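You operate a simulated robot arm through the tools that you are given. There is no shell and no other tool.

You are at the controls of a simulated robot arm. One attempt, no reset.

TASK
Wind the orange picket out and thread the white picket in its place.
Fine: crank back to the start first; the orange picket goes on the grey mat. Set down upright: orange picket.

Only the result counts: the job must be done as asked and must still hold three seconds after the hand-in. Knocking over, shifting, dropping, spilling or breaking anything else fails it.

THE ROBOT
A 7-joint arm with a two-finger parallel gripper, fixed in place. Base frame: the origin is at the foot of the arm, x ahead of it, y to its left, z up; the work surface is at about z = 0.86. Readings come in m, rad, newtons and seconds.
Its first joint turns from -2.304 to 2.304 rad. Payload 3.91 kg.
The tool frame sits at the grasp point between the pads (the TCP): z along the fingers, y along the line on which they close. The tips reach 0.03 m beyond it. Largest opening 0.11 m; finger width 0.02, thickness 0.01; the body of the gripper, 0.048 by 0.112 m, starts 0.055 m behind the TCP.
Orientation is told as [roll, pitch, yaw] about the base's x, y, z axes, in that order, counted from this pose: with the fingers straight down and closing along the base's y, the tool's x points along the base's -x, its y along +y and its z along -z.

THE INTERFACE
- The arm moves only by the tool servo_tool. Its argument "steps" is text: rows parted by semicolons, each of 7 numbers parted by spaces: the shift along the tool's x, y, z in units of 100 mm (1.0 is 100 mm), then the turn, a rotation vector about the tool's x, y, z in units of 60 degrees (1.0 is 60 degrees), then the gripper command, from -1 (shut) to 1 (fully open), values between in proportion. In form: tx ty tz rx ry rz jaw; .... A call has 1 to 20 rows; each row is the pose to reach, as a shift and turn from the pose commanded when the call began, along the tool's axes at that moment. A call with a number of a shift or a turn outside -1 to 1 is refused whole. Each row takes 0.2 s and may step no farther than 0.05 m and 0.15 rad from the row before; otherwise, or with a gripper value out of range, the whole call is refused. Where a pose cannot be reached the arm comes as near as it can. A force on the tool above 40 N (or 10 N above the force at the start of the call, whichever is more), or a blocked arm, ends the call early, and 0.2 s more pass. The fingers move at their own pace (about 0.108 m/s each) and stop on an object; they squeeze with about 39 N. The grip force told is the motor's: it shows also when the fingers shut on nothing. Time passes only in rows, and 0.2 s behind the last, so rows that repeat a pose let the fingers close. The reply holds the time, the measured pose of the TCP, the force on the tool along the base axes, the opening and the grip force, in the units named above and with some noise, with the torque about the TCP (base axes, N m) and any sound that the robot's microphone picked up.
- Cameras (640 x 400 px; columns grow to the right, rows downward): "scene" is fixed at [0.2193, 0.6499, 1.616]; the picture's right is [-0.86, -0.51, 0.00], its down [-0.49, 0.83, -0.27] and it looks along [0.14, -0.23, -0.96] (base axes); focal length 214 px, centre (320, 200). "wrist" rides on the gripper at [0.072, 0.017, -0.103] in the tool frame; the picture's right is [-0.23, 0.97, 0.00], its down [-0.76, -0.18, -0.62] and it looks along [-0.61, -0.14, 0.78] (tool axes); focal length 222 px, centre (320, 200). There is no depth. A picture from a camera that has moved, and an enlarged one, comes with that camera's place and axes in the base frame and with its lens.
- get_image(camera): a new picture of that camera. No time passes.
- zoom(camera, box): a new picture of the part [left, top, right, bottom] of that camera's present view, enlarged. No time passes.
- close_job(): hands the job in; it is judged then, once.

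Places have to be worked out from the pictures, the camera data and where the tool is seen. Open the gripper and draw the arm clear of the work before you hand the job in, unless the task says otherwise.

The tools are called after "Emit:" as a command line: name --argument value ..., lists and objects as JSON in quotes. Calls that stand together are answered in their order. servo_tool: Moves the arm, as the interface text tells. Its arguments: {"type":"object","properties":{"steps":{"type":"string"}},"required":["steps"]} The other tools are called the same way: get_image (camera) takes a picture; zoom (camera, box) takes an enlarged picture of a part of a camera's view; close_job () hands the job in.

At the start:

```text
time_s: 0.0
position: [0.3505, 0.4229, 1.2761]
tcp_rot: [0.0, 0.0, 0.0]
ft_force: [-0.3, -0.3, -0.2]
moment: [0.03, 0.0, -0.02]
finger_gap: 0.1101
gripper_force: 0.0
```

scene: 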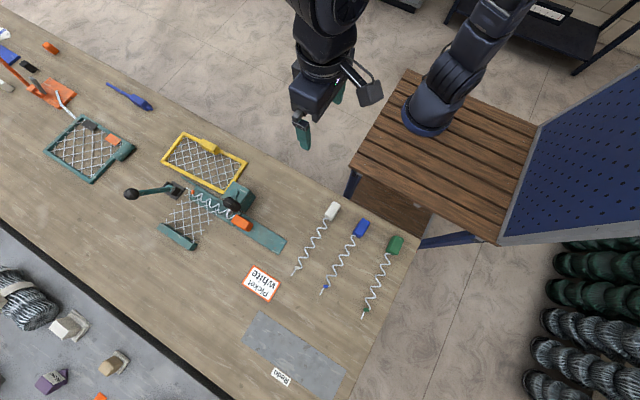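
wrist: 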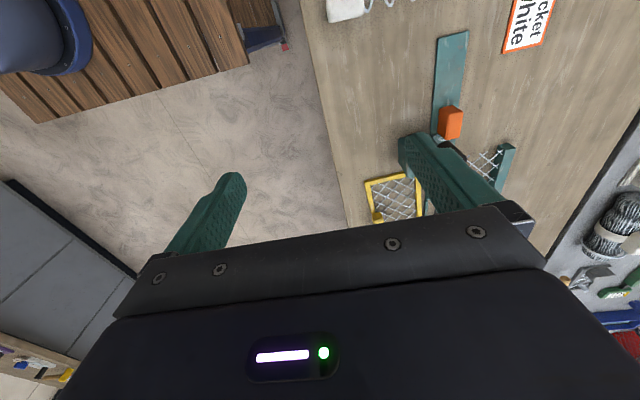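

I start by looking closely at the jig, the pickets and the mat in the scene camera.

Emit:
zoom --camera "scene" --box '[110, 120, 310, 260]'

Emit:
zoom --camera "scene" --box '[220, 180, 420, 400]'

Emit:
zoom --camera "scene" --box '[0, 20, 200, 200]'

Emit:
get_image --camera "wrist"

```text
2.86 times, centred on (210, 190) of scene
camera zoom: at [0.2193, 0.6499, 1.616], right [-0.86, -0.51, 0.0], down [-0.49, 0.83, -0.27], along [0.14, -0.23, -0.96], focal length 613 px, centre (634, 229)
```

zoom: 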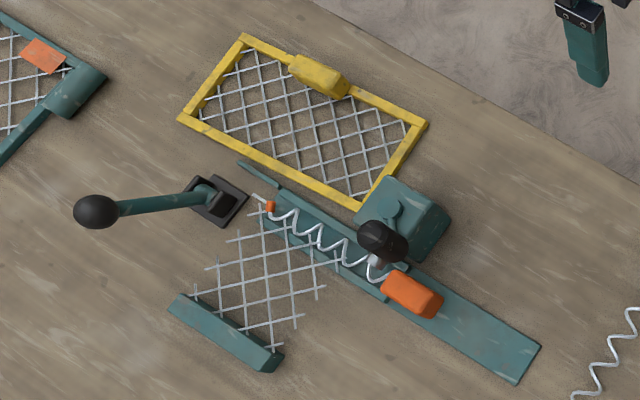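

```text
1.82 times, centred on (320, 290) of scene
camera zoom: at [0.2193, 0.6499, 1.616], right [-0.86, -0.51, 0.0], down [-0.49, 0.83, -0.27], along [0.14, -0.23, -0.96], focal length 390 px, centre (320, 36)
```

zoom: 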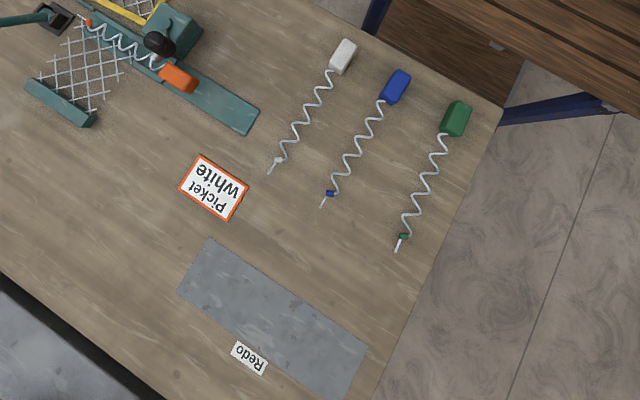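

```text
2.22 times, centred on (100, 110) of scene
camera zoom: at [0.2193, 0.6499, 1.616], right [-0.86, -0.51, 0.0], down [-0.49, 0.83, -0.27], along [0.14, -0.23, -0.96], focal length 477 px, centre (809, 400)
```

zoom: 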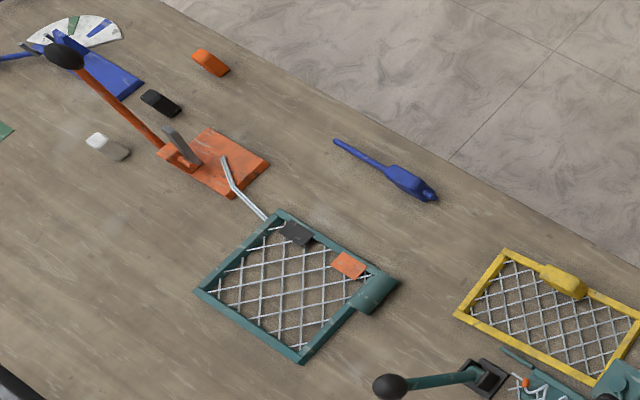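

```text
taken
camera wrist: at [0.2764, 0.4398, 1.3793], right [0.23, 0.97, 0.0], down [0.76, -0.18, 0.62], along [0.61, -0.14, -0.78], focal length 222 px, centre (320, 200)
```

wrist: 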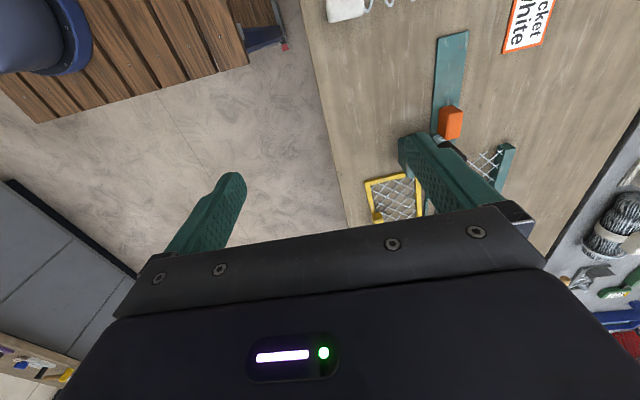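

The orange picket lies along x at about y=0.68 with its head near x=0.51, the crank is near (0.54, 0.645), and the white picket's head is near (0.27, 0.48). I'm moving the arm over the jig for a closer look through the wrist camera.

Emit:
servo_tool --steps "0 0.4 0.1 0 0 0 1; 0 0.8 0.2 0 0 0 1; 0 1 0.3 0 0 0 1"

Emit:
servo_tool --steps "0 0.4 0.1 0 0 0 1; 0 0.8 0.2 0 0 0 1; 0 1 0.3 0 0 0 1"

Emit:
servo_tool --steps "0 0.4 0.2 0 0 0 1; 0 0.6 0.4 0 0 0 1; 0 0.7 0.6 0 0 0 1"

Emit:
get_image --camera "wrist"

Emit:
get_image --camera "scene"

```text
time_s: 0.8
position: [0.35, 0.5235, 1.2471]
tcp_rot: [0.003, -0.001, 0.0]
ft_force: [-0.2, -0.2, 0.3]
moment: [0.05, -0.03, 0.02]
finger_gap: 0.1099
gripper_force: 0.1
```

```text
time_s: 1.6
position: [0.3504, 0.6241, 1.2169]
tcp_rot: [0.0, 0.001, -0.002]
ft_force: [-0.4, -1.0, 0.8]
moment: [-0.01, -0.01, 0.03]
finger_gap: 0.1099
gripper_force: 0.0
```

```text
time_s: 2.4
position: [0.3499, 0.6923, 1.1576]
tcp_rot: [0.0, 0.001, 0.001]
ft_force: [0.3, 0.9, 0.5]
moment: [0.03, 0.0, -0.01]
finger_gap: 0.11
gripper_force: 0.1
```

```text
taken
camera wrist: at [0.2758, 0.7096, 1.2601], right [0.23, 0.97, 0.0], down [0.76, -0.18, 0.62], along [0.61, -0.14, -0.78], focal length 222 px, centre (320, 200)
```

wrist: 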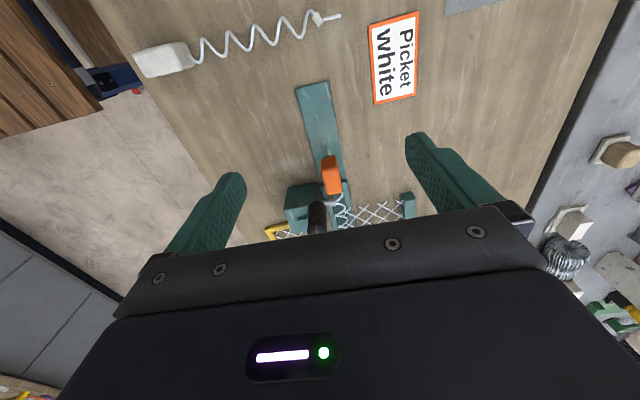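

```text
taken
```

scene: 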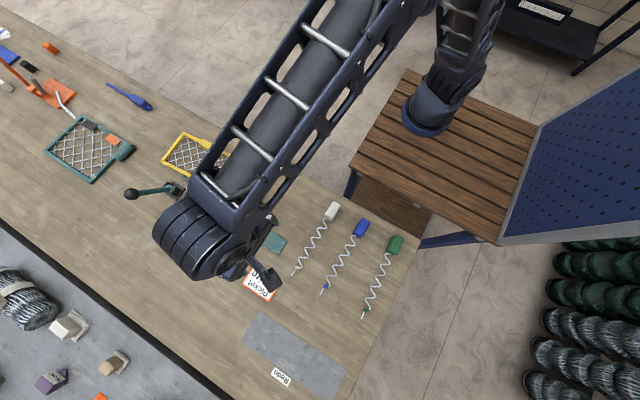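

The wrist camera sees mainly the area just behind the TCP, so I move forward in x to bring the crank and picket into the visible half.

Emit:
servo_tool --steps "-0.4 0 0 0 0 0 1; -0.8 0 0 0 0 0 1; -1 0 0 0 0 0 1"

Emit:
servo_tool --steps "-0.4 0 0 0 0 0 1; -0.8 0 0 0 0 0 1; -1 0 0 0 0 0 1"

Emit:
get_image --camera "wrist"

Emit:
zoom --camera "wrist" --box '[220, 0, 480, 210]'

```text
time_s: 3.2
position: [0.4493, 0.6928, 1.1553]
tcp_rot: [-0.001, -0.001, 0.0]
ft_force: [-0.8, 0.0, -0.1]
moment: [-0.01, -0.08, -0.02]
finger_gap: 0.1098
gripper_force: 0.1
```

```text
time_s: 4.0
position: [0.5504, 0.6934, 1.1563]
tcp_rot: [-0.001, -0.001, -0.001]
ft_force: [-0.1, -0.4, 0.7]
moment: [-0.04, -0.03, 0.04]
finger_gap: 0.1101
gripper_force: 0.1
```

```text
taken
camera wrist: at [0.4766, 0.71, 1.2591], right [0.23, 0.97, 0.0], down [0.76, -0.18, 0.62], along [0.61, -0.14, -0.78], focal length 222 px, centre (320, 200)
```

wrist: 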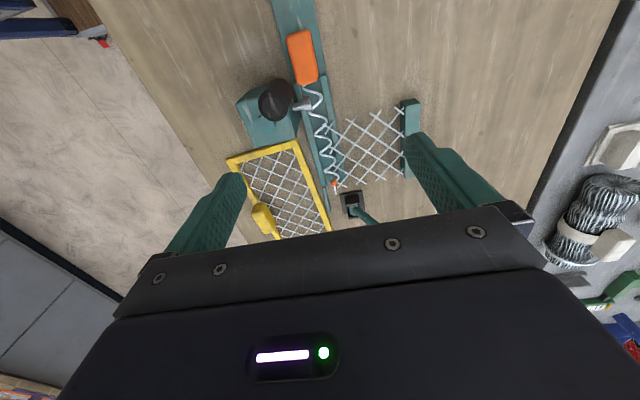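

```text
1.90 times, centred on (350, 105) of wrist
camera zoom: at [0.4766, 0.71, 1.2591], right [0.23, 0.97, 0.0], down [0.76, -0.18, 0.62], along [0.61, -0.14, -0.78], focal length 423 px, centre (263, 381)
```

zoom: 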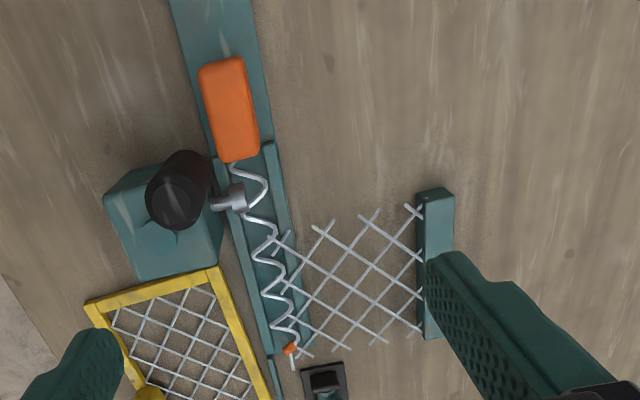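

Emit:
zoom --camera "wrist" --box '[260, 60, 350, 130]'

Emit:
zoom --camera "wrist" --box '[310, 150, 390, 215]'

```text
5.71 times, centred on (305, 95) of wrist
camera zoom: at [0.4766, 0.71, 1.2591], right [0.23, 0.97, 0.0], down [0.76, -0.18, 0.62], along [0.61, -0.14, -0.78], focal length 1269 px, centre (406, 800)
```

zoom: 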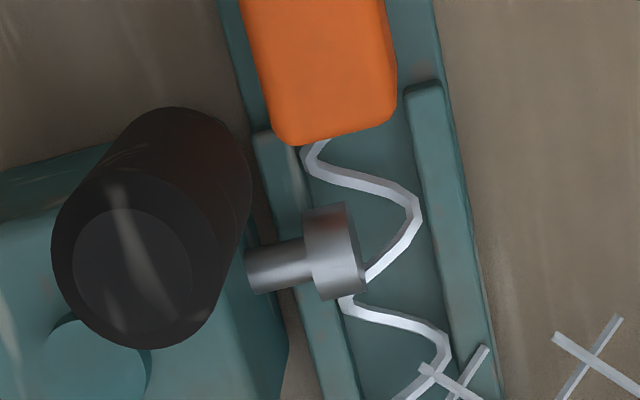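

```text
6.15 times, centred on (350, 182) of wrist
camera zoom: at [0.4766, 0.71, 1.2591], right [0.23, 0.97, 0.0], down [0.76, -0.18, 0.62], along [0.61, -0.14, -0.78], focal length 1367 px, centre (135, 308)
```

zoom: 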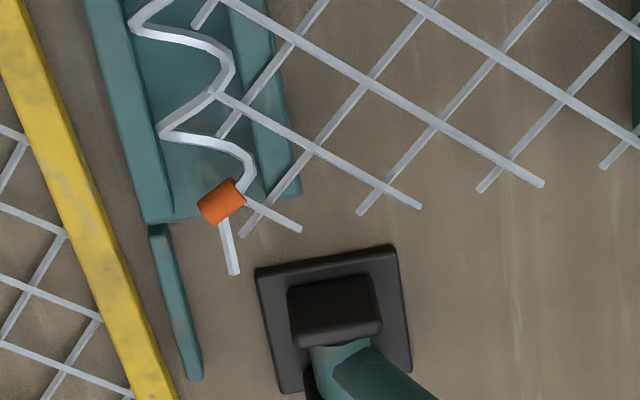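

The jig has a gearbox with a vertical crank knob near (0.535, 0.645, 0.978) and a silver roller driving the coil. I move farther forward to examine the lever beyond the picket tip.

Emit:
servo_tool --steps "-0.4 0 0 0 0 0 1; -0.8 0 0 0 0 0 1; -1 0 0 0 0 0 1"

Emit:
get_image --camera "wrist"

Emit:
zoom --camera "wrist" --box '[240, 0, 440, 200]'

```text
time_s: 4.8
position: [0.6501, 0.6943, 1.1568]
tcp_rot: [0.0, -0.001, 0.002]
ft_force: [-0.8, 0.3, 0.9]
moment: [-0.02, -0.04, -0.01]
finger_gap: 0.1098
gripper_force: 0.1
```

```text
taken
camera wrist: at [0.576, 0.7098, 1.2591], right [0.23, 0.97, 0.0], down [0.76, -0.18, 0.62], along [0.61, -0.14, -0.78], focal length 222 px, centre (320, 200)
```

wrist: 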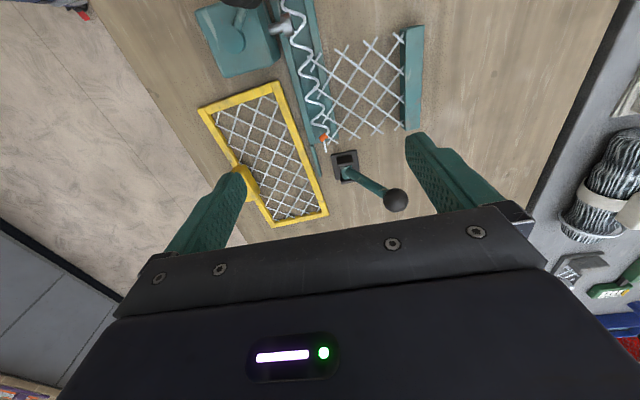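

```text
2.00 times, centred on (340, 100) of wrist
camera zoom: at [0.576, 0.7098, 1.2591], right [0.23, 0.97, 0.0], down [0.76, -0.18, 0.62], along [0.61, -0.14, -0.78], focal length 444 px, centre (280, 400)
```

zoom: 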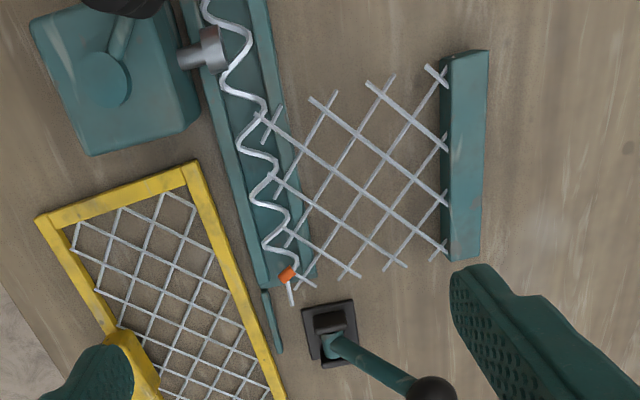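

The lever base sits near (0.805, 0.71), a radius of about 1.07, beyond normal reach, and it isn't part of the drive. The crank hub looks to be near (0.565, 0.608), with the knob top near (0.536, 0.643, 1.00). I'm moving above the knob for a close check.

Emit:
servo_tool --steps "0.4 -0.15 0 0 0 0 1; 0.8 -0.3 0 0 0 0 1; 1 -0.5 0 0 0 0 1; 1 -0.5 0 0 0 0 1"

Emit:
get_image --camera "wrist"

Emit:
zoom --camera "wrist" --box '[240, 40, 440, 200]'

Emit:
zoom --camera "scene" --box '[180, 170, 320, 270]'

```text
time_s: 5.8
position: [0.5507, 0.6433, 1.1559]
tcp_rot: [0.001, 0.0, -0.001]
ft_force: [0.2, 0.3, -1.3]
moment: [0.01, 0.03, 0.02]
finger_gap: 0.1101
gripper_force: 0.0
```

```text
taken
camera wrist: at [0.4765, 0.6604, 1.2587], right [0.23, 0.97, 0.0], down [0.76, -0.18, 0.62], along [0.61, -0.14, -0.78], focal length 222 px, centre (320, 200)
```

wrist: 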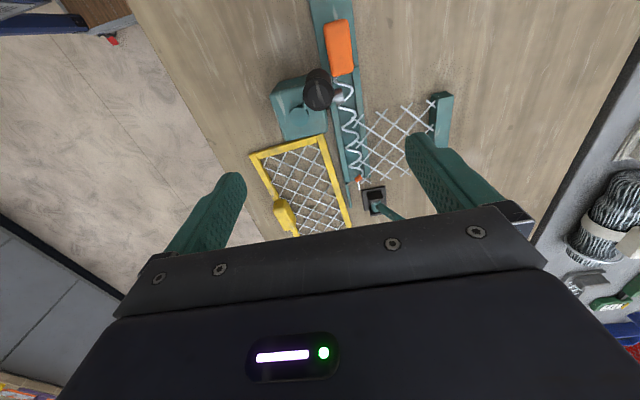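

```text
2.50 times, centred on (340, 120) of wrist
camera zoom: at [0.4765, 0.6604, 1.2587], right [0.23, 0.97, 0.0], down [0.76, -0.18, 0.62], along [0.61, -0.14, -0.78], focal length 555 px, centre (270, 400)
```

zoom: 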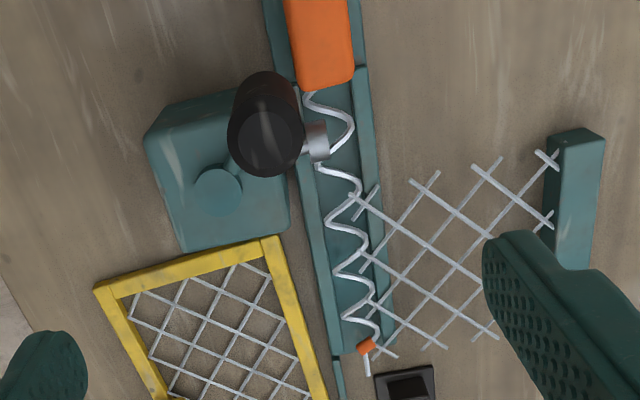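

```text
4.00 times, centred on (250, 220) of scene
camera zoom: at [0.2193, 0.6499, 1.616], right [-0.86, -0.51, 0.0], down [-0.49, 0.83, -0.27], along [0.14, -0.23, -0.96], focal length 858 px, centre (600, 120)
```

zoom: 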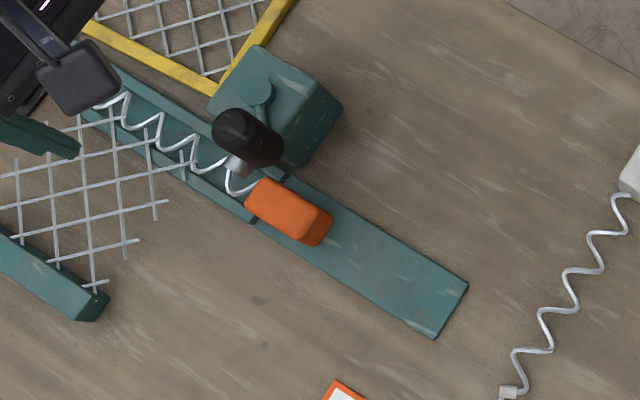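

The knob top is near (0.535, 0.6465, 1.01) and the hub near (0.5665, 0.612), giving a crank radius of about 0.047 m. I descend above the knob, then check the alignment.

Emit:
servo_tool --steps "0.157 0.03 0.2 0 0 0 1; 0.157 0.03 0.6 0 0 0 1; 0.157 0.03 0.9 0 0 0 1; 0.157 0.03 0.9 0 0 0 1"

Emit:
get_image --camera "wrist"

Emit:
zoom --camera "scene" --box '[180, 150, 320, 270]'

```text
time_s: 6.8
position: [0.5346, 0.6466, 1.0656]
tcp_rot: [0.0, 0.0, -0.001]
ft_force: [0.0, 0.5, -0.6]
moment: [0.03, -0.02, 0.03]
finger_gap: 0.11
gripper_force: 0.1
```

```text
taken
camera wrist: at [0.4605, 0.6631, 1.1688], right [0.23, 0.97, 0.0], down [0.76, -0.18, 0.62], along [0.61, -0.14, -0.78], focal length 222 px, centre (320, 200)
```

wrist: 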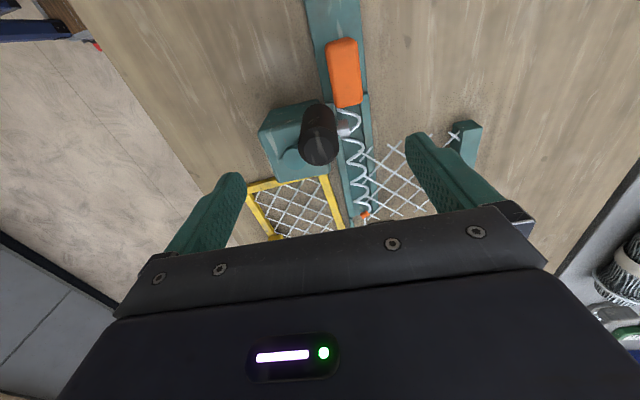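

```text
3.33 times, centred on (250, 210) of scene
camera zoom: at [0.2193, 0.6499, 1.616], right [-0.86, -0.51, 0.0], down [-0.49, 0.83, -0.27], along [0.14, -0.23, -0.96], focal length 715 px, centre (553, 167)
```

zoom: 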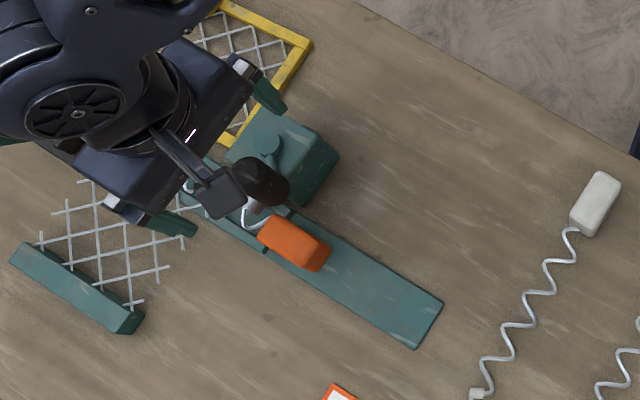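

The knob's top sits right under the TCP in the wrist view, so the alignment is good. I lower to z≈0.995 and close on the knob.

Emit:
servo_tool --steps "0 0 0.3 0 0 0 1; 0 0 0.55 0 0 0 1; 0 0 0.7 0 0 0 1; 0 0 0.7 0 0 0 -1; 0 0 0.7 0 0 0 -1; 0 0 0.7 0 0 0 -1"

Emit:
get_image --camera "wrist"

```text
time_s: 8.2
position: [0.5348, 0.6467, 0.9969]
tcp_rot: [0.0, -0.002, 0.0]
ft_force: [2.6, -5.7, -0.6]
moment: [-0.05, -0.07, -0.02]
finger_gap: 0.0304
gripper_force: 45.3
```

```text
taken
camera wrist: at [0.4607, 0.6631, 1.0995], right [0.23, 0.97, 0.0], down [0.76, -0.18, 0.62], along [0.61, -0.14, -0.78], focal length 222 px, centre (320, 200)
```

wrist: 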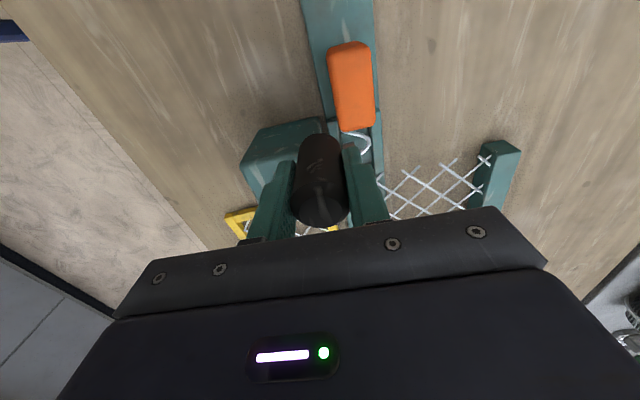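

The knob is gripped (30 mm across). I test a small counter-clockwise turn of about 20° and watch the forces and the picket.

Emit:
servo_tool --steps "0.055 -0.06 0 0 0 0 -1; 0.099 -0.129 0 0 0 0 -1"

Emit:
get_image --camera "wrist"

Emit:
zoom --camera "scene" --box '[180, 150, 320, 270]'

```text
time_s: 8.8
position: [0.5244, 0.6331, 0.9972]
tcp_rot: [0.0, -0.001, 0.0]
ft_force: [7.2, -2.9, -0.4]
moment: [-0.16, 0.04, 0.01]
finger_gap: 0.0304
gripper_force: 44.9
```

```text
taken
camera wrist: at [0.4506, 0.6499, 1.0995], right [0.23, 0.97, 0.0], down [0.76, -0.18, 0.62], along [0.61, -0.14, -0.78], focal length 222 px, centre (320, 200)
```

wrist: 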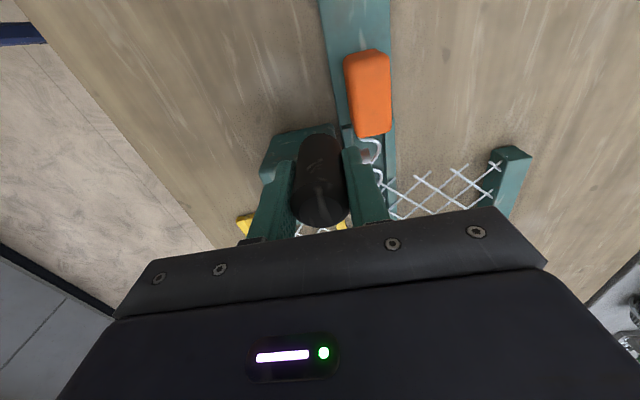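

```text
3.33 times, centred on (250, 210) of scene
camera zoom: at [0.2193, 0.6499, 1.616], right [-0.86, -0.51, 0.0], down [-0.49, 0.83, -0.27], along [0.14, -0.23, -0.96], focal length 715 px, centre (553, 167)
```

zoom: 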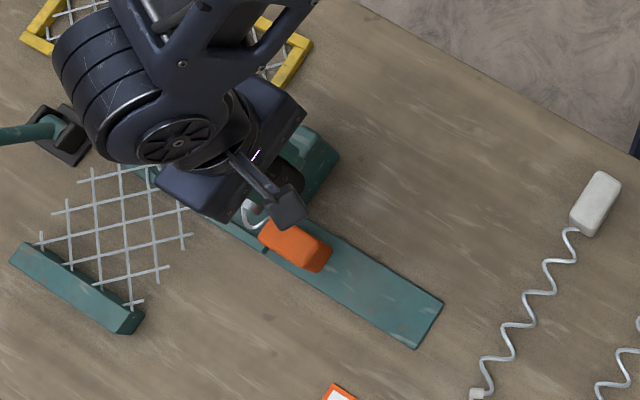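

The forces are small, and the head seems to have moved about 2 mm in −x, so counter-clockwise looks like winding out. I continue roughly another 108° around the circle to confirm.

Emit:
servo_tool --steps "0.047 -0.138 0 0 0 0 -1; 0.048 -0.284 0 0 0 0 -1; 0.004 -0.424 0 0 0 0 -1; -0.08 -0.543 0 0 0 0 -1; -0.198 -0.63 0 0 0 0 -1; -0.336 -0.677 0 0 0 0 -1"

Emit:
get_image --camera "wrist"

Emit:
zoom --camera "scene" --box '[180, 150, 320, 270]'

```text
time_s: 9.9
position: [0.5345, 0.5734, 0.9966]
tcp_rot: [-0.005, 0.004, -0.001]
ft_force: [-7.5, -11.7, 12.0]
moment: [0.18, 0.53, 0.02]
finger_gap: 0.0304
gripper_force: 45.2
stopped in row 5: the force on the tool passed its limit at 45 N (the readings are from after the stop); the commanded pose is now the measured one
```

```text
taken
camera wrist: at [0.4615, 0.5906, 1.0997], right [0.23, 0.97, -0.01], down [0.77, -0.17, 0.62], along [0.6, -0.15, -0.78], focal length 222 px, centre (320, 200)
```

wrist: 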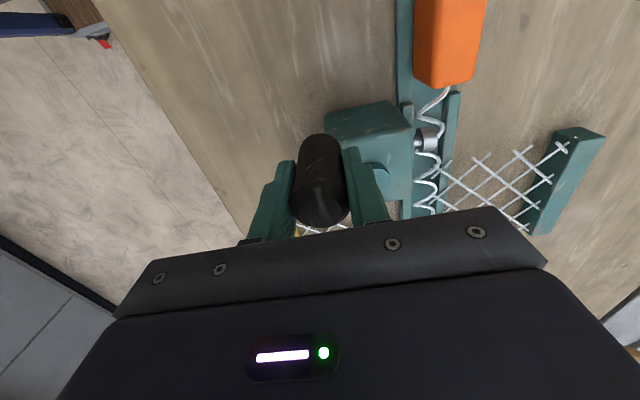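

```text
3.33 times, centred on (250, 210) of scene
camera zoom: at [0.2193, 0.6499, 1.616], right [-0.86, -0.51, 0.0], down [-0.49, 0.83, -0.27], along [0.14, -0.23, -0.96], focal length 715 px, centre (553, 167)
```

zoom: 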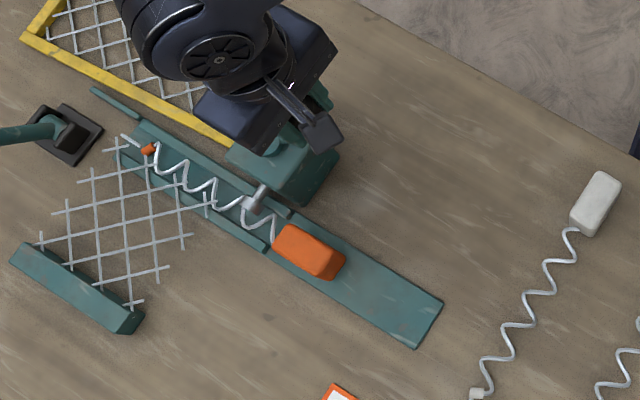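

The picket head moved about 16 mm outward, so counter-clockwise is confirmed as winding out. The stop fits a slightly larger true circle, about centre (0.5687, 0.610) with r≈0.050, so I continue on the corrected circle.

Emit:
servo_tool --steps "-0.084 -0.063 0 0 0 0 -1; -0.179 -0.107 0 0 0 0 -1; -0.281 -0.13 0 0 0 0 -1; -0.386 -0.132 0 0 0 0 -1; -0.488 -0.112 0 0 0 0 -1"

Emit:
get_image --camera "wrist"

Emit:
zoom --camera "scene" --box '[180, 150, 320, 270]'

```text
time_s: 11.1
position: [0.5845, 0.5628, 0.9966]
tcp_rot: [-0.004, 0.005, 0.0]
ft_force: [6.3, -14.5, 17.0]
moment: [0.45, -0.38, 0.02]
finger_gap: 0.0301
gripper_force: 45.0
```

```text
taken
camera wrist: at [0.5115, 0.5797, 1.0995], right [0.23, 0.97, 0.0], down [0.76, -0.18, 0.62], along [0.6, -0.14, -0.78], focal length 222 px, centre (320, 200)
```

wrist: 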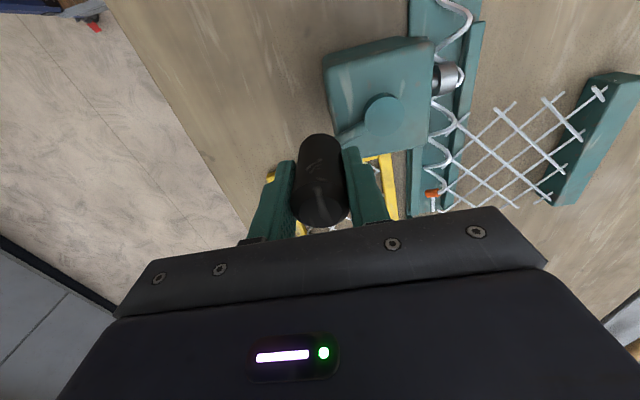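

```text
3.33 times, centred on (250, 210) of scene
camera zoom: at [0.2193, 0.6499, 1.616], right [-0.86, -0.51, 0.0], down [-0.49, 0.83, -0.27], along [0.14, -0.23, -0.96], focal length 715 px, centre (553, 167)
```

zoom: 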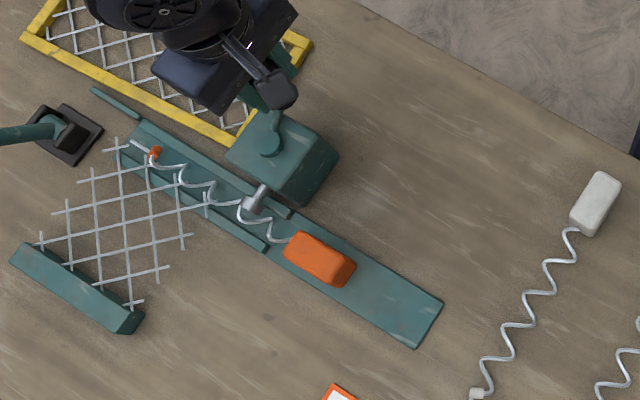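

Another ~10 mm came out smoothly, but there is a 17 N upward push, so a fingertip is probably riding on the crank arm. I open, rise 6 mm, and re-centre before continuing.

Emit:
servo_tool --steps "0 0 0 0 0 0 -0.2; 0 0 -0.06 0 0 0 -0.2; 0 0 -0.06 0 0 0 -0.2"

Emit:
zoom --camera "wrist" --box '[240, 80, 440, 240]'

```text
time_s: 11.9
position: [0.5851, 0.5637, 1.0018]
tcp_rot: [-0.006, 0.006, 0.002]
ft_force: [-1.5, -0.4, 0.1]
moment: [-0.01, -0.04, -0.01]
finger_gap: 0.0441
gripper_force: 0.1
```

```text
2.50 times, centred on (340, 160) of wrist
camera zoom: at [0.5105, 0.5805, 1.1043], right [0.23, 0.97, -0.01], down [0.76, -0.17, 0.62], along [0.6, -0.15, -0.78], focal length 555 px, centre (270, 300)
```

zoom: 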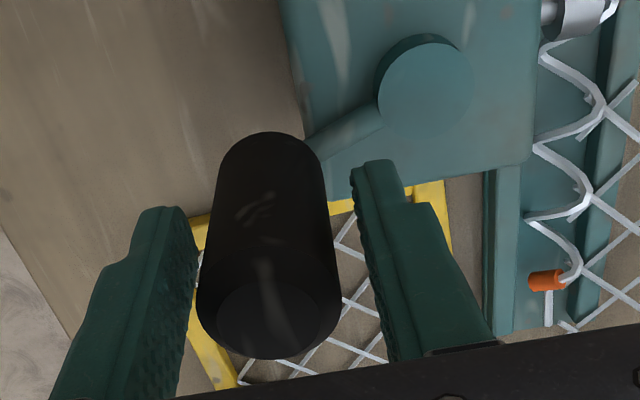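

The knob is near (0.5855, 0.562). I close again at the higher level and read the pose before circling on.

Emit:
servo_tool --steps "0 -0.01 0 0 0 0 -1; 0 -0.01 0 0 0 0 -1"

```text
time_s: 12.5
position: [0.584, 0.5632, 1.0008]
tcp_rot: [-0.005, 0.006, 0.002]
ft_force: [0.8, 4.1, -1.0]
moment: [0.73, -0.01, 0.0]
finger_gap: 0.0303
gripper_force: 44.5
```

Grip is settled. I continue counter-clockwise in 15° rows over about 195°.

Emit:
servo_tool --steps "-0.117 0.057 0 0 0 0 -1; -0.216 0.143 0 0 0 0 -1; -0.288 0.252 0 0 0 0 -1; -0.331 0.375 0 0 0 0 -1; -0.34 0.505 0 0 0 0 -1; -0.314 0.633 0 0 0 0 -1; -0.257 0.751 0 0 0 0 -1; -0.171 0.849 0 0 0 0 -1; -0.063 0.922 0 0 0 0 -1; 0.061 0.964 0 0 0 0 -1; 0.191 0.973 0 0 0 0 -1"

Emit:
zoom --camera "scene" --box '[180, 150, 320, 270]'

Emit:
get_image --camera "wrist"

```text
time_s: 14.9
position: [0.5654, 0.6597, 1.0016]
tcp_rot: [-0.005, 0.005, 0.002]
ft_force: [0.5, 3.3, 6.8]
moment: [0.66, -0.35, 0.01]
finger_gap: 0.0303
gripper_force: 45.2
```

```text
3.33 times, centred on (250, 210) of scene
camera zoom: at [0.2193, 0.6499, 1.616], right [-0.86, -0.51, 0.0], down [-0.49, 0.83, -0.27], along [0.14, -0.23, -0.96], focal length 715 px, centre (553, 167)
```

zoom: 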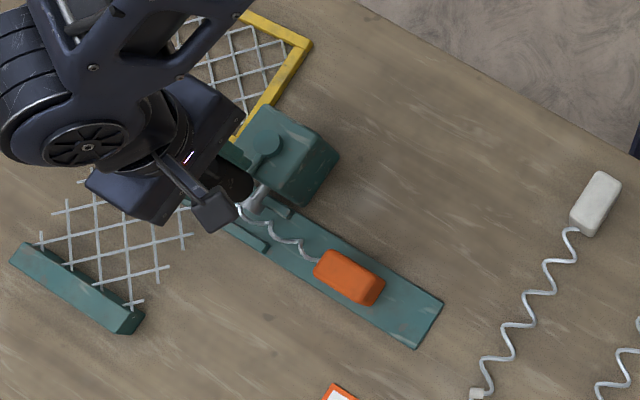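

```text
taken
camera wrist: at [0.4912, 0.677, 1.1043], right [0.23, 0.97, -0.01], down [0.76, -0.17, 0.62], along [0.6, -0.15, -0.78], focal length 222 px, centre (320, 200)
```

wrist: 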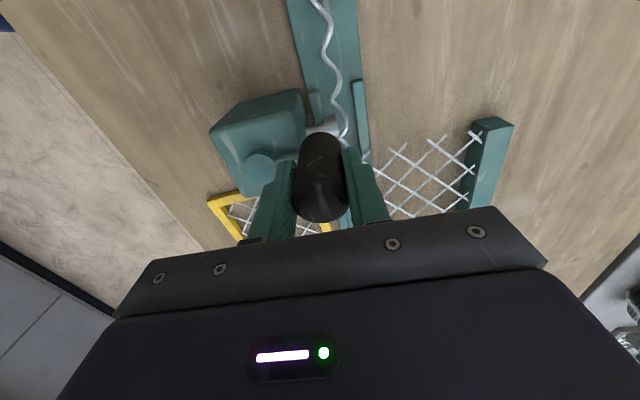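

Forces are low and the circle model fits well; the picket is moving about 60 mm per turn. I continue for one full turn in 18° rows.

Emit:
servo_tool --steps "0.153 -0.034 0 0 0 0 -1; 0.287 -0.114 0 0 0 0 -1; 0.391 -0.231 0 0 0 0 -1; 0.453 -0.375 0 0 0 0 -1; 0.468 -0.53 0 0 0 0 -1; 0.434 -0.683 0 0 0 0 -1; 0.354 -0.818 0 0 0 0 -1; 0.237 -0.921 0 0 0 0 -1; 0.093 -0.983 0 0 0 0 -1; -0.063 -0.998 0 0 0 0 -1; -0.216 -0.964 0 0 0 0 -1; -0.35 -0.884 0 0 0 0 -1; -0.454 -0.767 0 0 0 0 -1; -0.516 -0.623 0 0 0 0 -1; -0.53 -0.468 0 0 0 0 -1; -0.496 -0.315 0 0 0 0 -1; -0.417 -0.18 0 0 0 0 -1; -0.299 -0.077 0 0 0 0 -1; -0.156 -0.015 0 0 0 0 -1; 0 0 0 0 0 0 -1"

Emit:
zoom --camera "scene" --box '[180, 150, 320, 270]'

Emit:
get_image --camera "wrist"

```text
time_s: 17.9
position: [0.6128, 0.5897, 1.0007]
tcp_rot: [-0.015, 0.011, 0.0]
ft_force: [-13.7, -25.5, 13.6]
moment: [0.76, 0.57, -0.07]
finger_gap: 0.0303
gripper_force: 45.6
stopped in row 14: the force on the tool passed its limit at 59 N (the readings are from after the stop); the commanded pose is now the measured one
```

```text
3.33 times, centred on (250, 210) of scene
camera zoom: at [0.2193, 0.6499, 1.616], right [-0.86, -0.51, 0.0], down [-0.49, 0.83, -0.27], along [0.14, -0.23, -0.96], focal length 715 px, centre (553, 167)
```

zoom: 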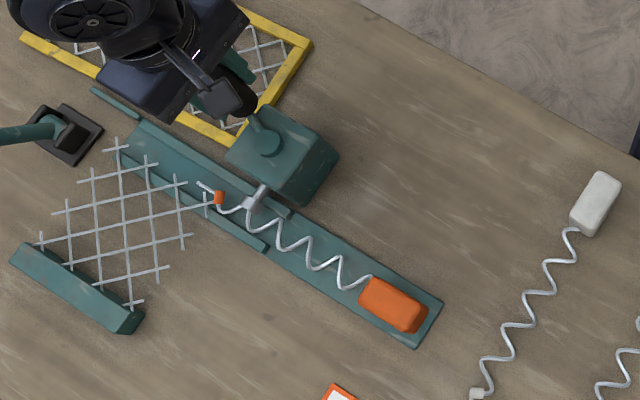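

```text
taken
camera wrist: at [0.5406, 0.6075, 1.1044], right [0.23, 0.97, -0.02], down [0.77, -0.17, 0.62], along [0.6, -0.15, -0.79], focal length 222 px, centre (320, 200)
```

wrist: 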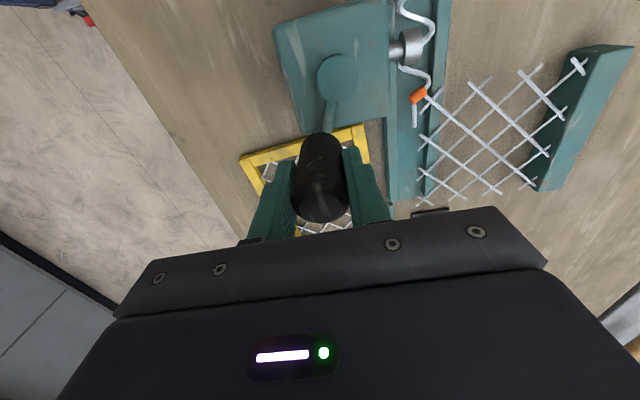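

It stopped at about 335° with a purely tangential resisting force (~29 N residual, 59 N peak), while the head has reached the end of its tray. That is the hard stop, the start position, after about 1.56 turns. I release the knob and rise straight up.

Emit:
servo_tool --steps "0 0 0 0 0 0 -0.2; 0 0 0 0 0 0 0; 0 0 -0.2 0 0 0 0; 0 0 -0.6 0 0 0 0; 0 0 -1 0 0 0 0; 0 0 -1 0 0 0 0"

Emit:
get_image --camera "wrist"

Emit:
zoom --camera "scene" --box '[180, 150, 320, 270]'

```text
time_s: 19.3
position: [0.6148, 0.5936, 1.1023]
tcp_rot: [-0.012, 0.008, 0.001]
ft_force: [-0.5, 0.0, -0.3]
moment: [-0.01, 0.05, -0.01]
finger_gap: 0.0548
gripper_force: 0.0
```

```text
taken
camera wrist: at [0.5427, 0.6115, 1.2048], right [0.23, 0.97, -0.01], down [0.77, -0.17, 0.62], along [0.6, -0.15, -0.79], focal length 222 px, centre (320, 200)
```

wrist: 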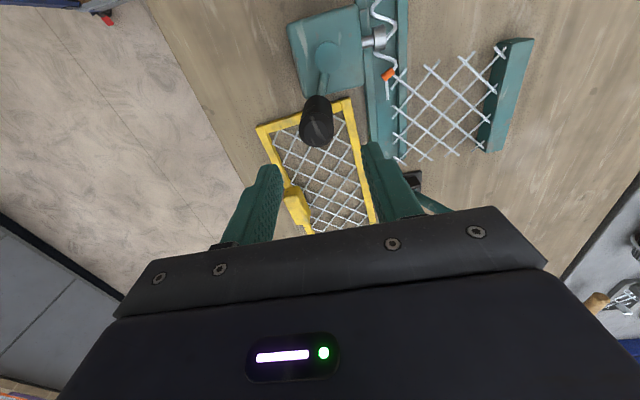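

```text
3.33 times, centred on (250, 210) of scene
camera zoom: at [0.2193, 0.6499, 1.616], right [-0.86, -0.51, 0.0], down [-0.49, 0.83, -0.27], along [0.14, -0.23, -0.96], focal length 715 px, centre (553, 167)
```

zoom: 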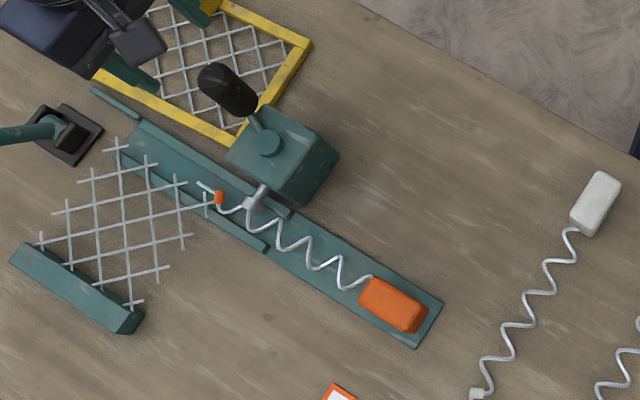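

The knob is released and the crank stays put. I straighten the small tilt and move back over the tray to look at the orange picket and roller up close.

Emit:
servo_tool --steps "0.4 0.2 -0.2 -0.011 -0.008 0 0; 0.8 0.5 -0.2 -0.011 -0.008 0 0.5; 1 0.85 -0.2 -0.011 -0.008 0 1; 1 0.85 -0.2 -0.011 -0.008 0 1"

Emit:
get_image --camera "wrist"

Emit:
zoom --camera "wrist" --box '[260, 0, 400, 110]'

```text
time_s: 20.3
position: [0.5151, 0.6781, 1.1215]
tcp_rot: [-0.003, 0.0, -0.001]
ft_force: [0.9, 1.2, 0.5]
moment: [0.03, 0.01, -0.04]
finger_gap: 0.11
gripper_force: 0.0
```

```text
taken
camera wrist: at [0.4408, 0.6941, 1.2237], right [0.23, 0.97, 0.0], down [0.76, -0.18, 0.62], along [0.61, -0.14, -0.78], focal length 222 px, centre (320, 200)
```

wrist: 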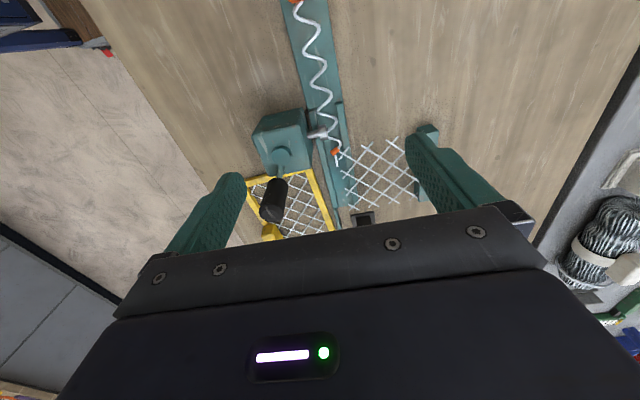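

```text
3.64 times, centred on (330, 55) of wrist
camera zoom: at [0.4408, 0.6941, 1.2237], right [0.23, 0.97, 0.0], down [0.76, -0.18, 0.62], along [0.61, -0.14, -0.78], focal length 808 px, centre (284, 727)
```

zoom: 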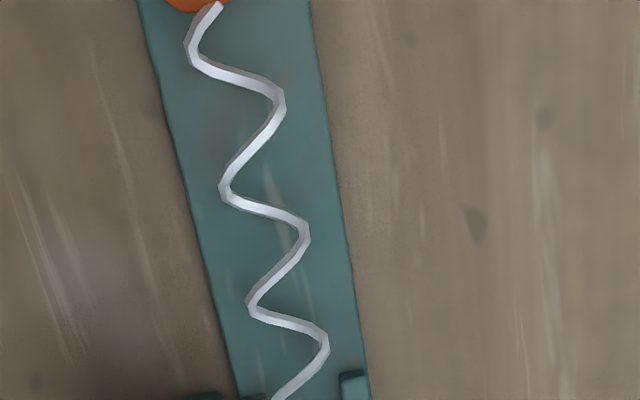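

Emit:
zoom --camera "wrist" --box '[290, 85, 380, 175]'

Emit:
zoom --camera "scene" --box '[210, 190, 330, 270]'

```text
4.44 times, centred on (335, 130) of wrist
camera zoom: at [0.4408, 0.6941, 1.2237], right [0.23, 0.97, 0.0], down [0.76, -0.18, 0.62], along [0.61, -0.14, -0.78], focal length 987 px, centre (253, 511)
```

zoom: 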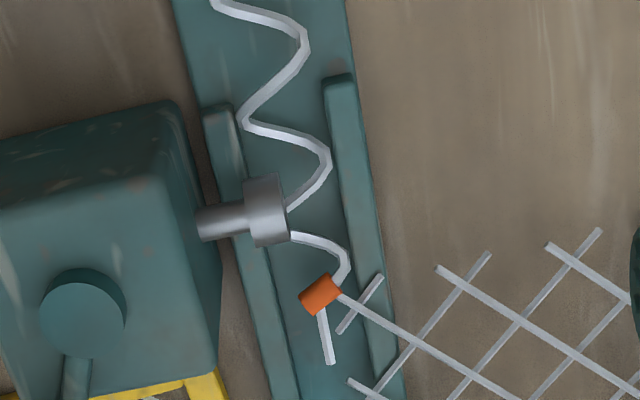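

```text
5.00 times, centred on (270, 230) of scene
camera zoom: at [0.2193, 0.6499, 1.616], right [-0.86, -0.51, 0.0], down [-0.49, 0.83, -0.27], along [0.14, -0.23, -0.96], focal length 1072 px, centre (570, 50)
```

zoom: 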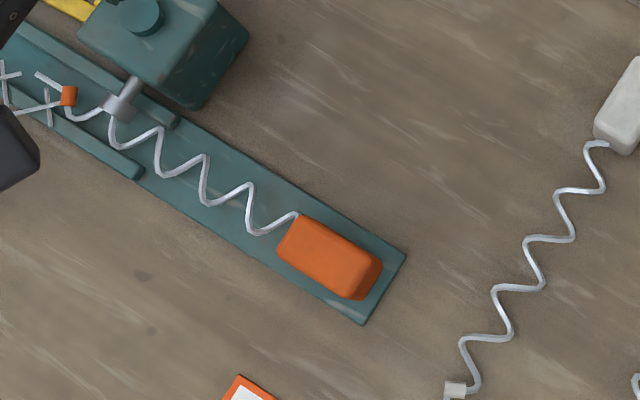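

The head is now near (0.389, 0.680) with its top about z=0.90; it is ~0.055 × 0.03 m, and the tip is near x=0.64. The roller lies beside the coil, so I'll slide the picket out along −x before lifting. I move above the head.

Emit:
servo_tool --steps "0.4 0 0 0 0 0 1; 0.8 0.01 0.2 0 0 0 1; 1 0.02 0.5 0 0 0 1; 1 0.02 0.5 0 0 0 1"

Emit:
servo_tool --steps "0.15 0 0.3 0 0 0 1; 0.26 0 0.6 0 0 0 1; 0.26 0 0.7 0 0 0 1; 0.26 0 0.7 0 0 0 1"

Emit:
get_image --camera "wrist"

Emit:
get_image --camera "scene"

```text
time_s: 21.3
position: [0.4153, 0.6795, 1.0698]
tcp_rot: [-0.001, -0.001, 0.0]
ft_force: [-0.3, -0.1, -0.2]
moment: [0.01, 0.02, -0.01]
finger_gap: 0.1099
gripper_force: 0.0
```

```text
time_s: 22.3
position: [0.3896, 0.6786, 0.9994]
tcp_rot: [-0.001, 0.0, -0.002]
ft_force: [0.2, 0.3, 0.4]
moment: [-0.01, 0.06, 0.01]
finger_gap: 0.1102
gripper_force: 0.0
```

```text
taken
camera wrist: at [0.3159, 0.6956, 1.1026], right [0.23, 0.97, 0.0], down [0.76, -0.18, 0.62], along [0.61, -0.14, -0.78], focal length 222 px, centre (320, 200)
```

wrist: 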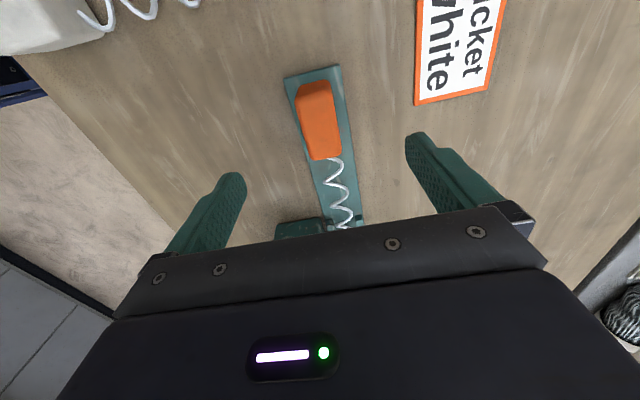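

```text
taken
```

scene: 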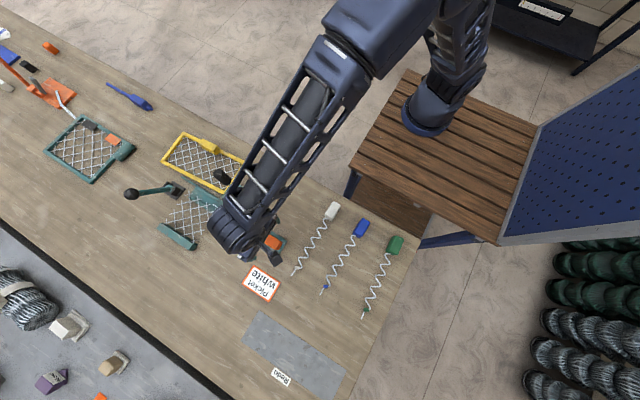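

Emit:
zoom --camera "wrist" --box '[250, 50, 400, 240]'

Emit:
zoom --camera "scene" --box '[240, 210, 320, 270]'

```text
2.11 times, centred on (325, 145) of wrist
camera zoom: at [0.3159, 0.6956, 1.1026], right [0.23, 0.97, 0.0], down [0.76, -0.18, 0.62], along [0.61, -0.14, -0.78], focal length 468 px, centre (310, 316)
```

zoom: 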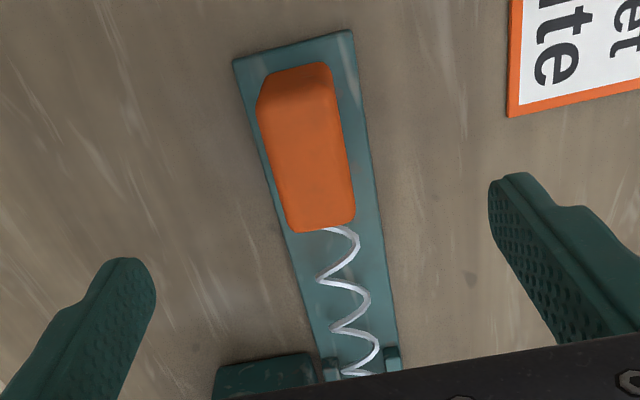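

```text
6.67 times, centred on (280, 240) of scene
camera zoom: at [0.2193, 0.6499, 1.616], right [-0.86, -0.51, 0.0], down [-0.49, 0.83, -0.27], along [0.14, -0.23, -0.96], focal length 1430 px, centre (587, -67)
```

zoom: 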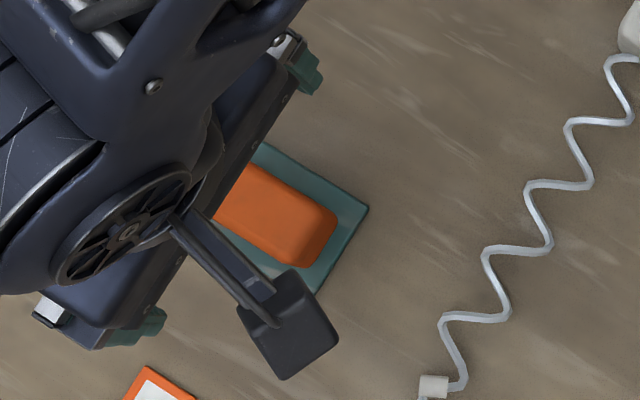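

The head's top face spans x≈0.365–0.423 at y≈0.679, directly under the TCP. I descend to z≈0.903 so the tips stay clear of the tray, then close.

Emit:
servo_tool --steps "-0.03 0 0.4 0 0 0 1; -0.03 0 0.75 0 0 0 1; -0.03 0 0.9 0 0 0 1; -0.03 0 0.96 0 0 0 1; -0.03 0 0.96 0 0 0 1"

Emit:
servo_tool --steps "0 0 0 0 0 0 -1; 0 0 0 0 0 0 -1; 0 0 0 0 0 0 -1; 0 0 0 0 0 0 -1"

Emit:
zoom --camera "wrist" --box '[230, 60, 430, 240]'

```text
time_s: 23.5
position: [0.3917, 0.6778, 0.9044]
tcp_rot: [-0.001, 0.002, 0.0]
ft_force: [1.0, -0.4, 0.3]
moment: [0.03, -0.01, -0.04]
finger_gap: 0.11
gripper_force: 0.1
```

```text
time_s: 24.5
position: [0.3916, 0.6793, 0.9037]
tcp_rot: [0.0, 0.0, 0.001]
ft_force: [0.3, 0.0, 0.6]
moment: [0.04, 0.07, 0.01]
finger_gap: 0.0317
gripper_force: 38.8
```

```text
2.22 times, centred on (330, 150) of wrist
camera zoom: at [0.3187, 0.6957, 1.0067], right [0.23, 0.97, 0.0], down [0.76, -0.18, 0.62], along [0.61, -0.14, -0.78], focal length 494 px, centre (298, 311)
```

zoom: 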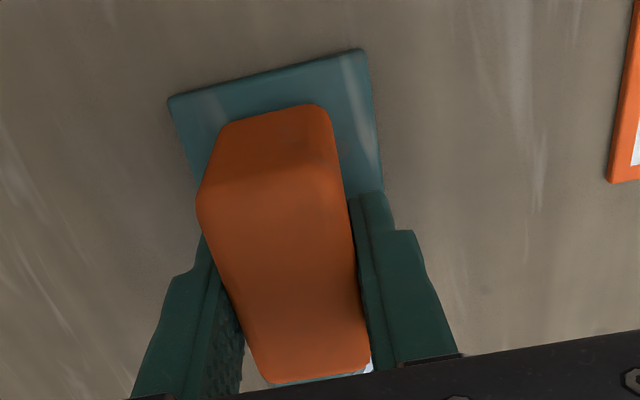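

The head is gripped firmly (31.7 mm). I pull gently 15 mm along −x and check the force to see whether it slides freely.

Emit:
servo_tool --steps "0.05 0 0 0 0 0 -1; 0.1 0 0 0 0 0 -1; 0.15 0 0 0 0 0 -1"

Emit:
zoom --camera "scene" --box '[180, 150, 320, 270]'

```text
time_s: 25.3
position: [0.377, 0.6811, 0.9032]
tcp_rot: [0.0, 0.002, 0.002]
ft_force: [0.2, -0.6, 0.2]
moment: [0.02, 0.05, -0.02]
finger_gap: 0.0315
gripper_force: 39.6
```

```text
3.33 times, centred on (250, 210) of scene
camera zoom: at [0.2193, 0.6499, 1.616], right [-0.86, -0.51, 0.0], down [-0.49, 0.83, -0.27], along [0.14, -0.23, -0.96], focal length 715 px, centre (553, 167)
```

zoom: 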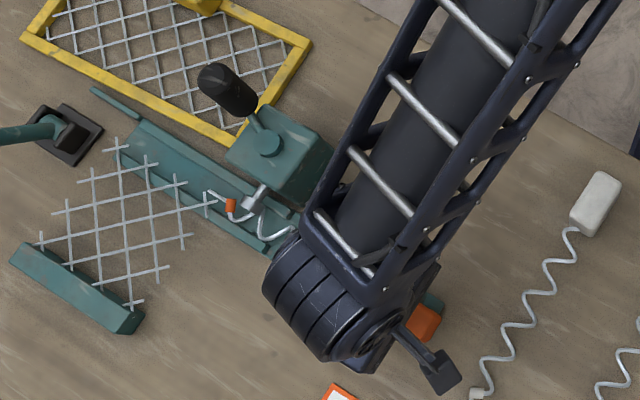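

It slides freely (≈0 N). The white picket's coil lies at x≈0.26–0.285, so I slide only 40 mm more. Then I raise the head with a nose-down pitch that keeps the tail low, and check it.

Emit:
servo_tool --steps "0.1 0 0 0 0 0 -1; 0.2 0 0 0 0 0 -1; 0.3 0 0 0 0 0 -1; 0.4 0 0 0 0 0 -1; 0.395 0 -0.1 0 0.04 0 -1; 0.39 0 -0.2 0 0.08 0 -1; 0.385 0 -0.3 0 0.12 0 -1; 0.38 0 -0.45 0 0.172 0 -1; 0.38 0 -0.45 0 0.172 0 -1"

Emit:
zoom --camera "scene" --box '[180, 150, 360, 290]'

Emit:
get_image --camera "wrist"

```text
time_s: 27.3
position: [0.3385, 0.6798, 0.9484]
tcp_rot: [-0.002, 0.182, 0.0]
ft_force: [0.8, 0.1, -1.1]
moment: [-0.03, 0.08, -0.02]
finger_gap: 0.0314
gripper_force: 39.4
```

```text
2.86 times, centred on (270, 220) of scene
camera zoom: at [0.2193, 0.6499, 1.616], right [-0.86, -0.51, 0.0], down [-0.49, 0.83, -0.27], along [0.14, -0.23, -0.96], focal length 613 px, centre (463, 143)
```

zoom: 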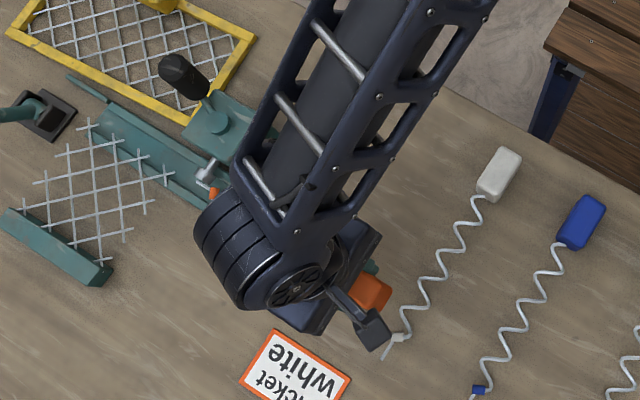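

```text
taken
camera wrist: at [0.2849, 0.6963, 1.0628], right [0.22, 0.97, -0.04], down [0.86, -0.18, 0.48], along [0.46, -0.14, -0.88], focal length 222 px, centre (320, 200)
```

wrist: 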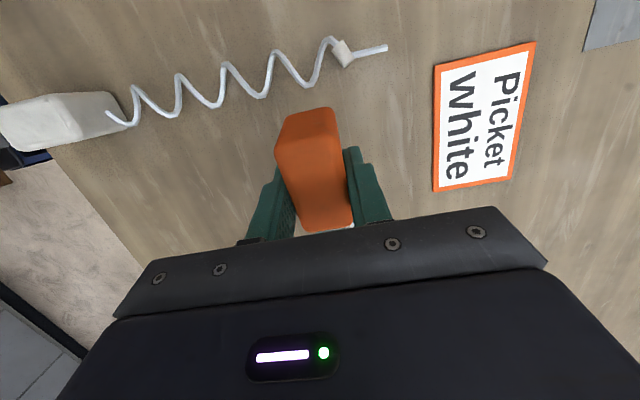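

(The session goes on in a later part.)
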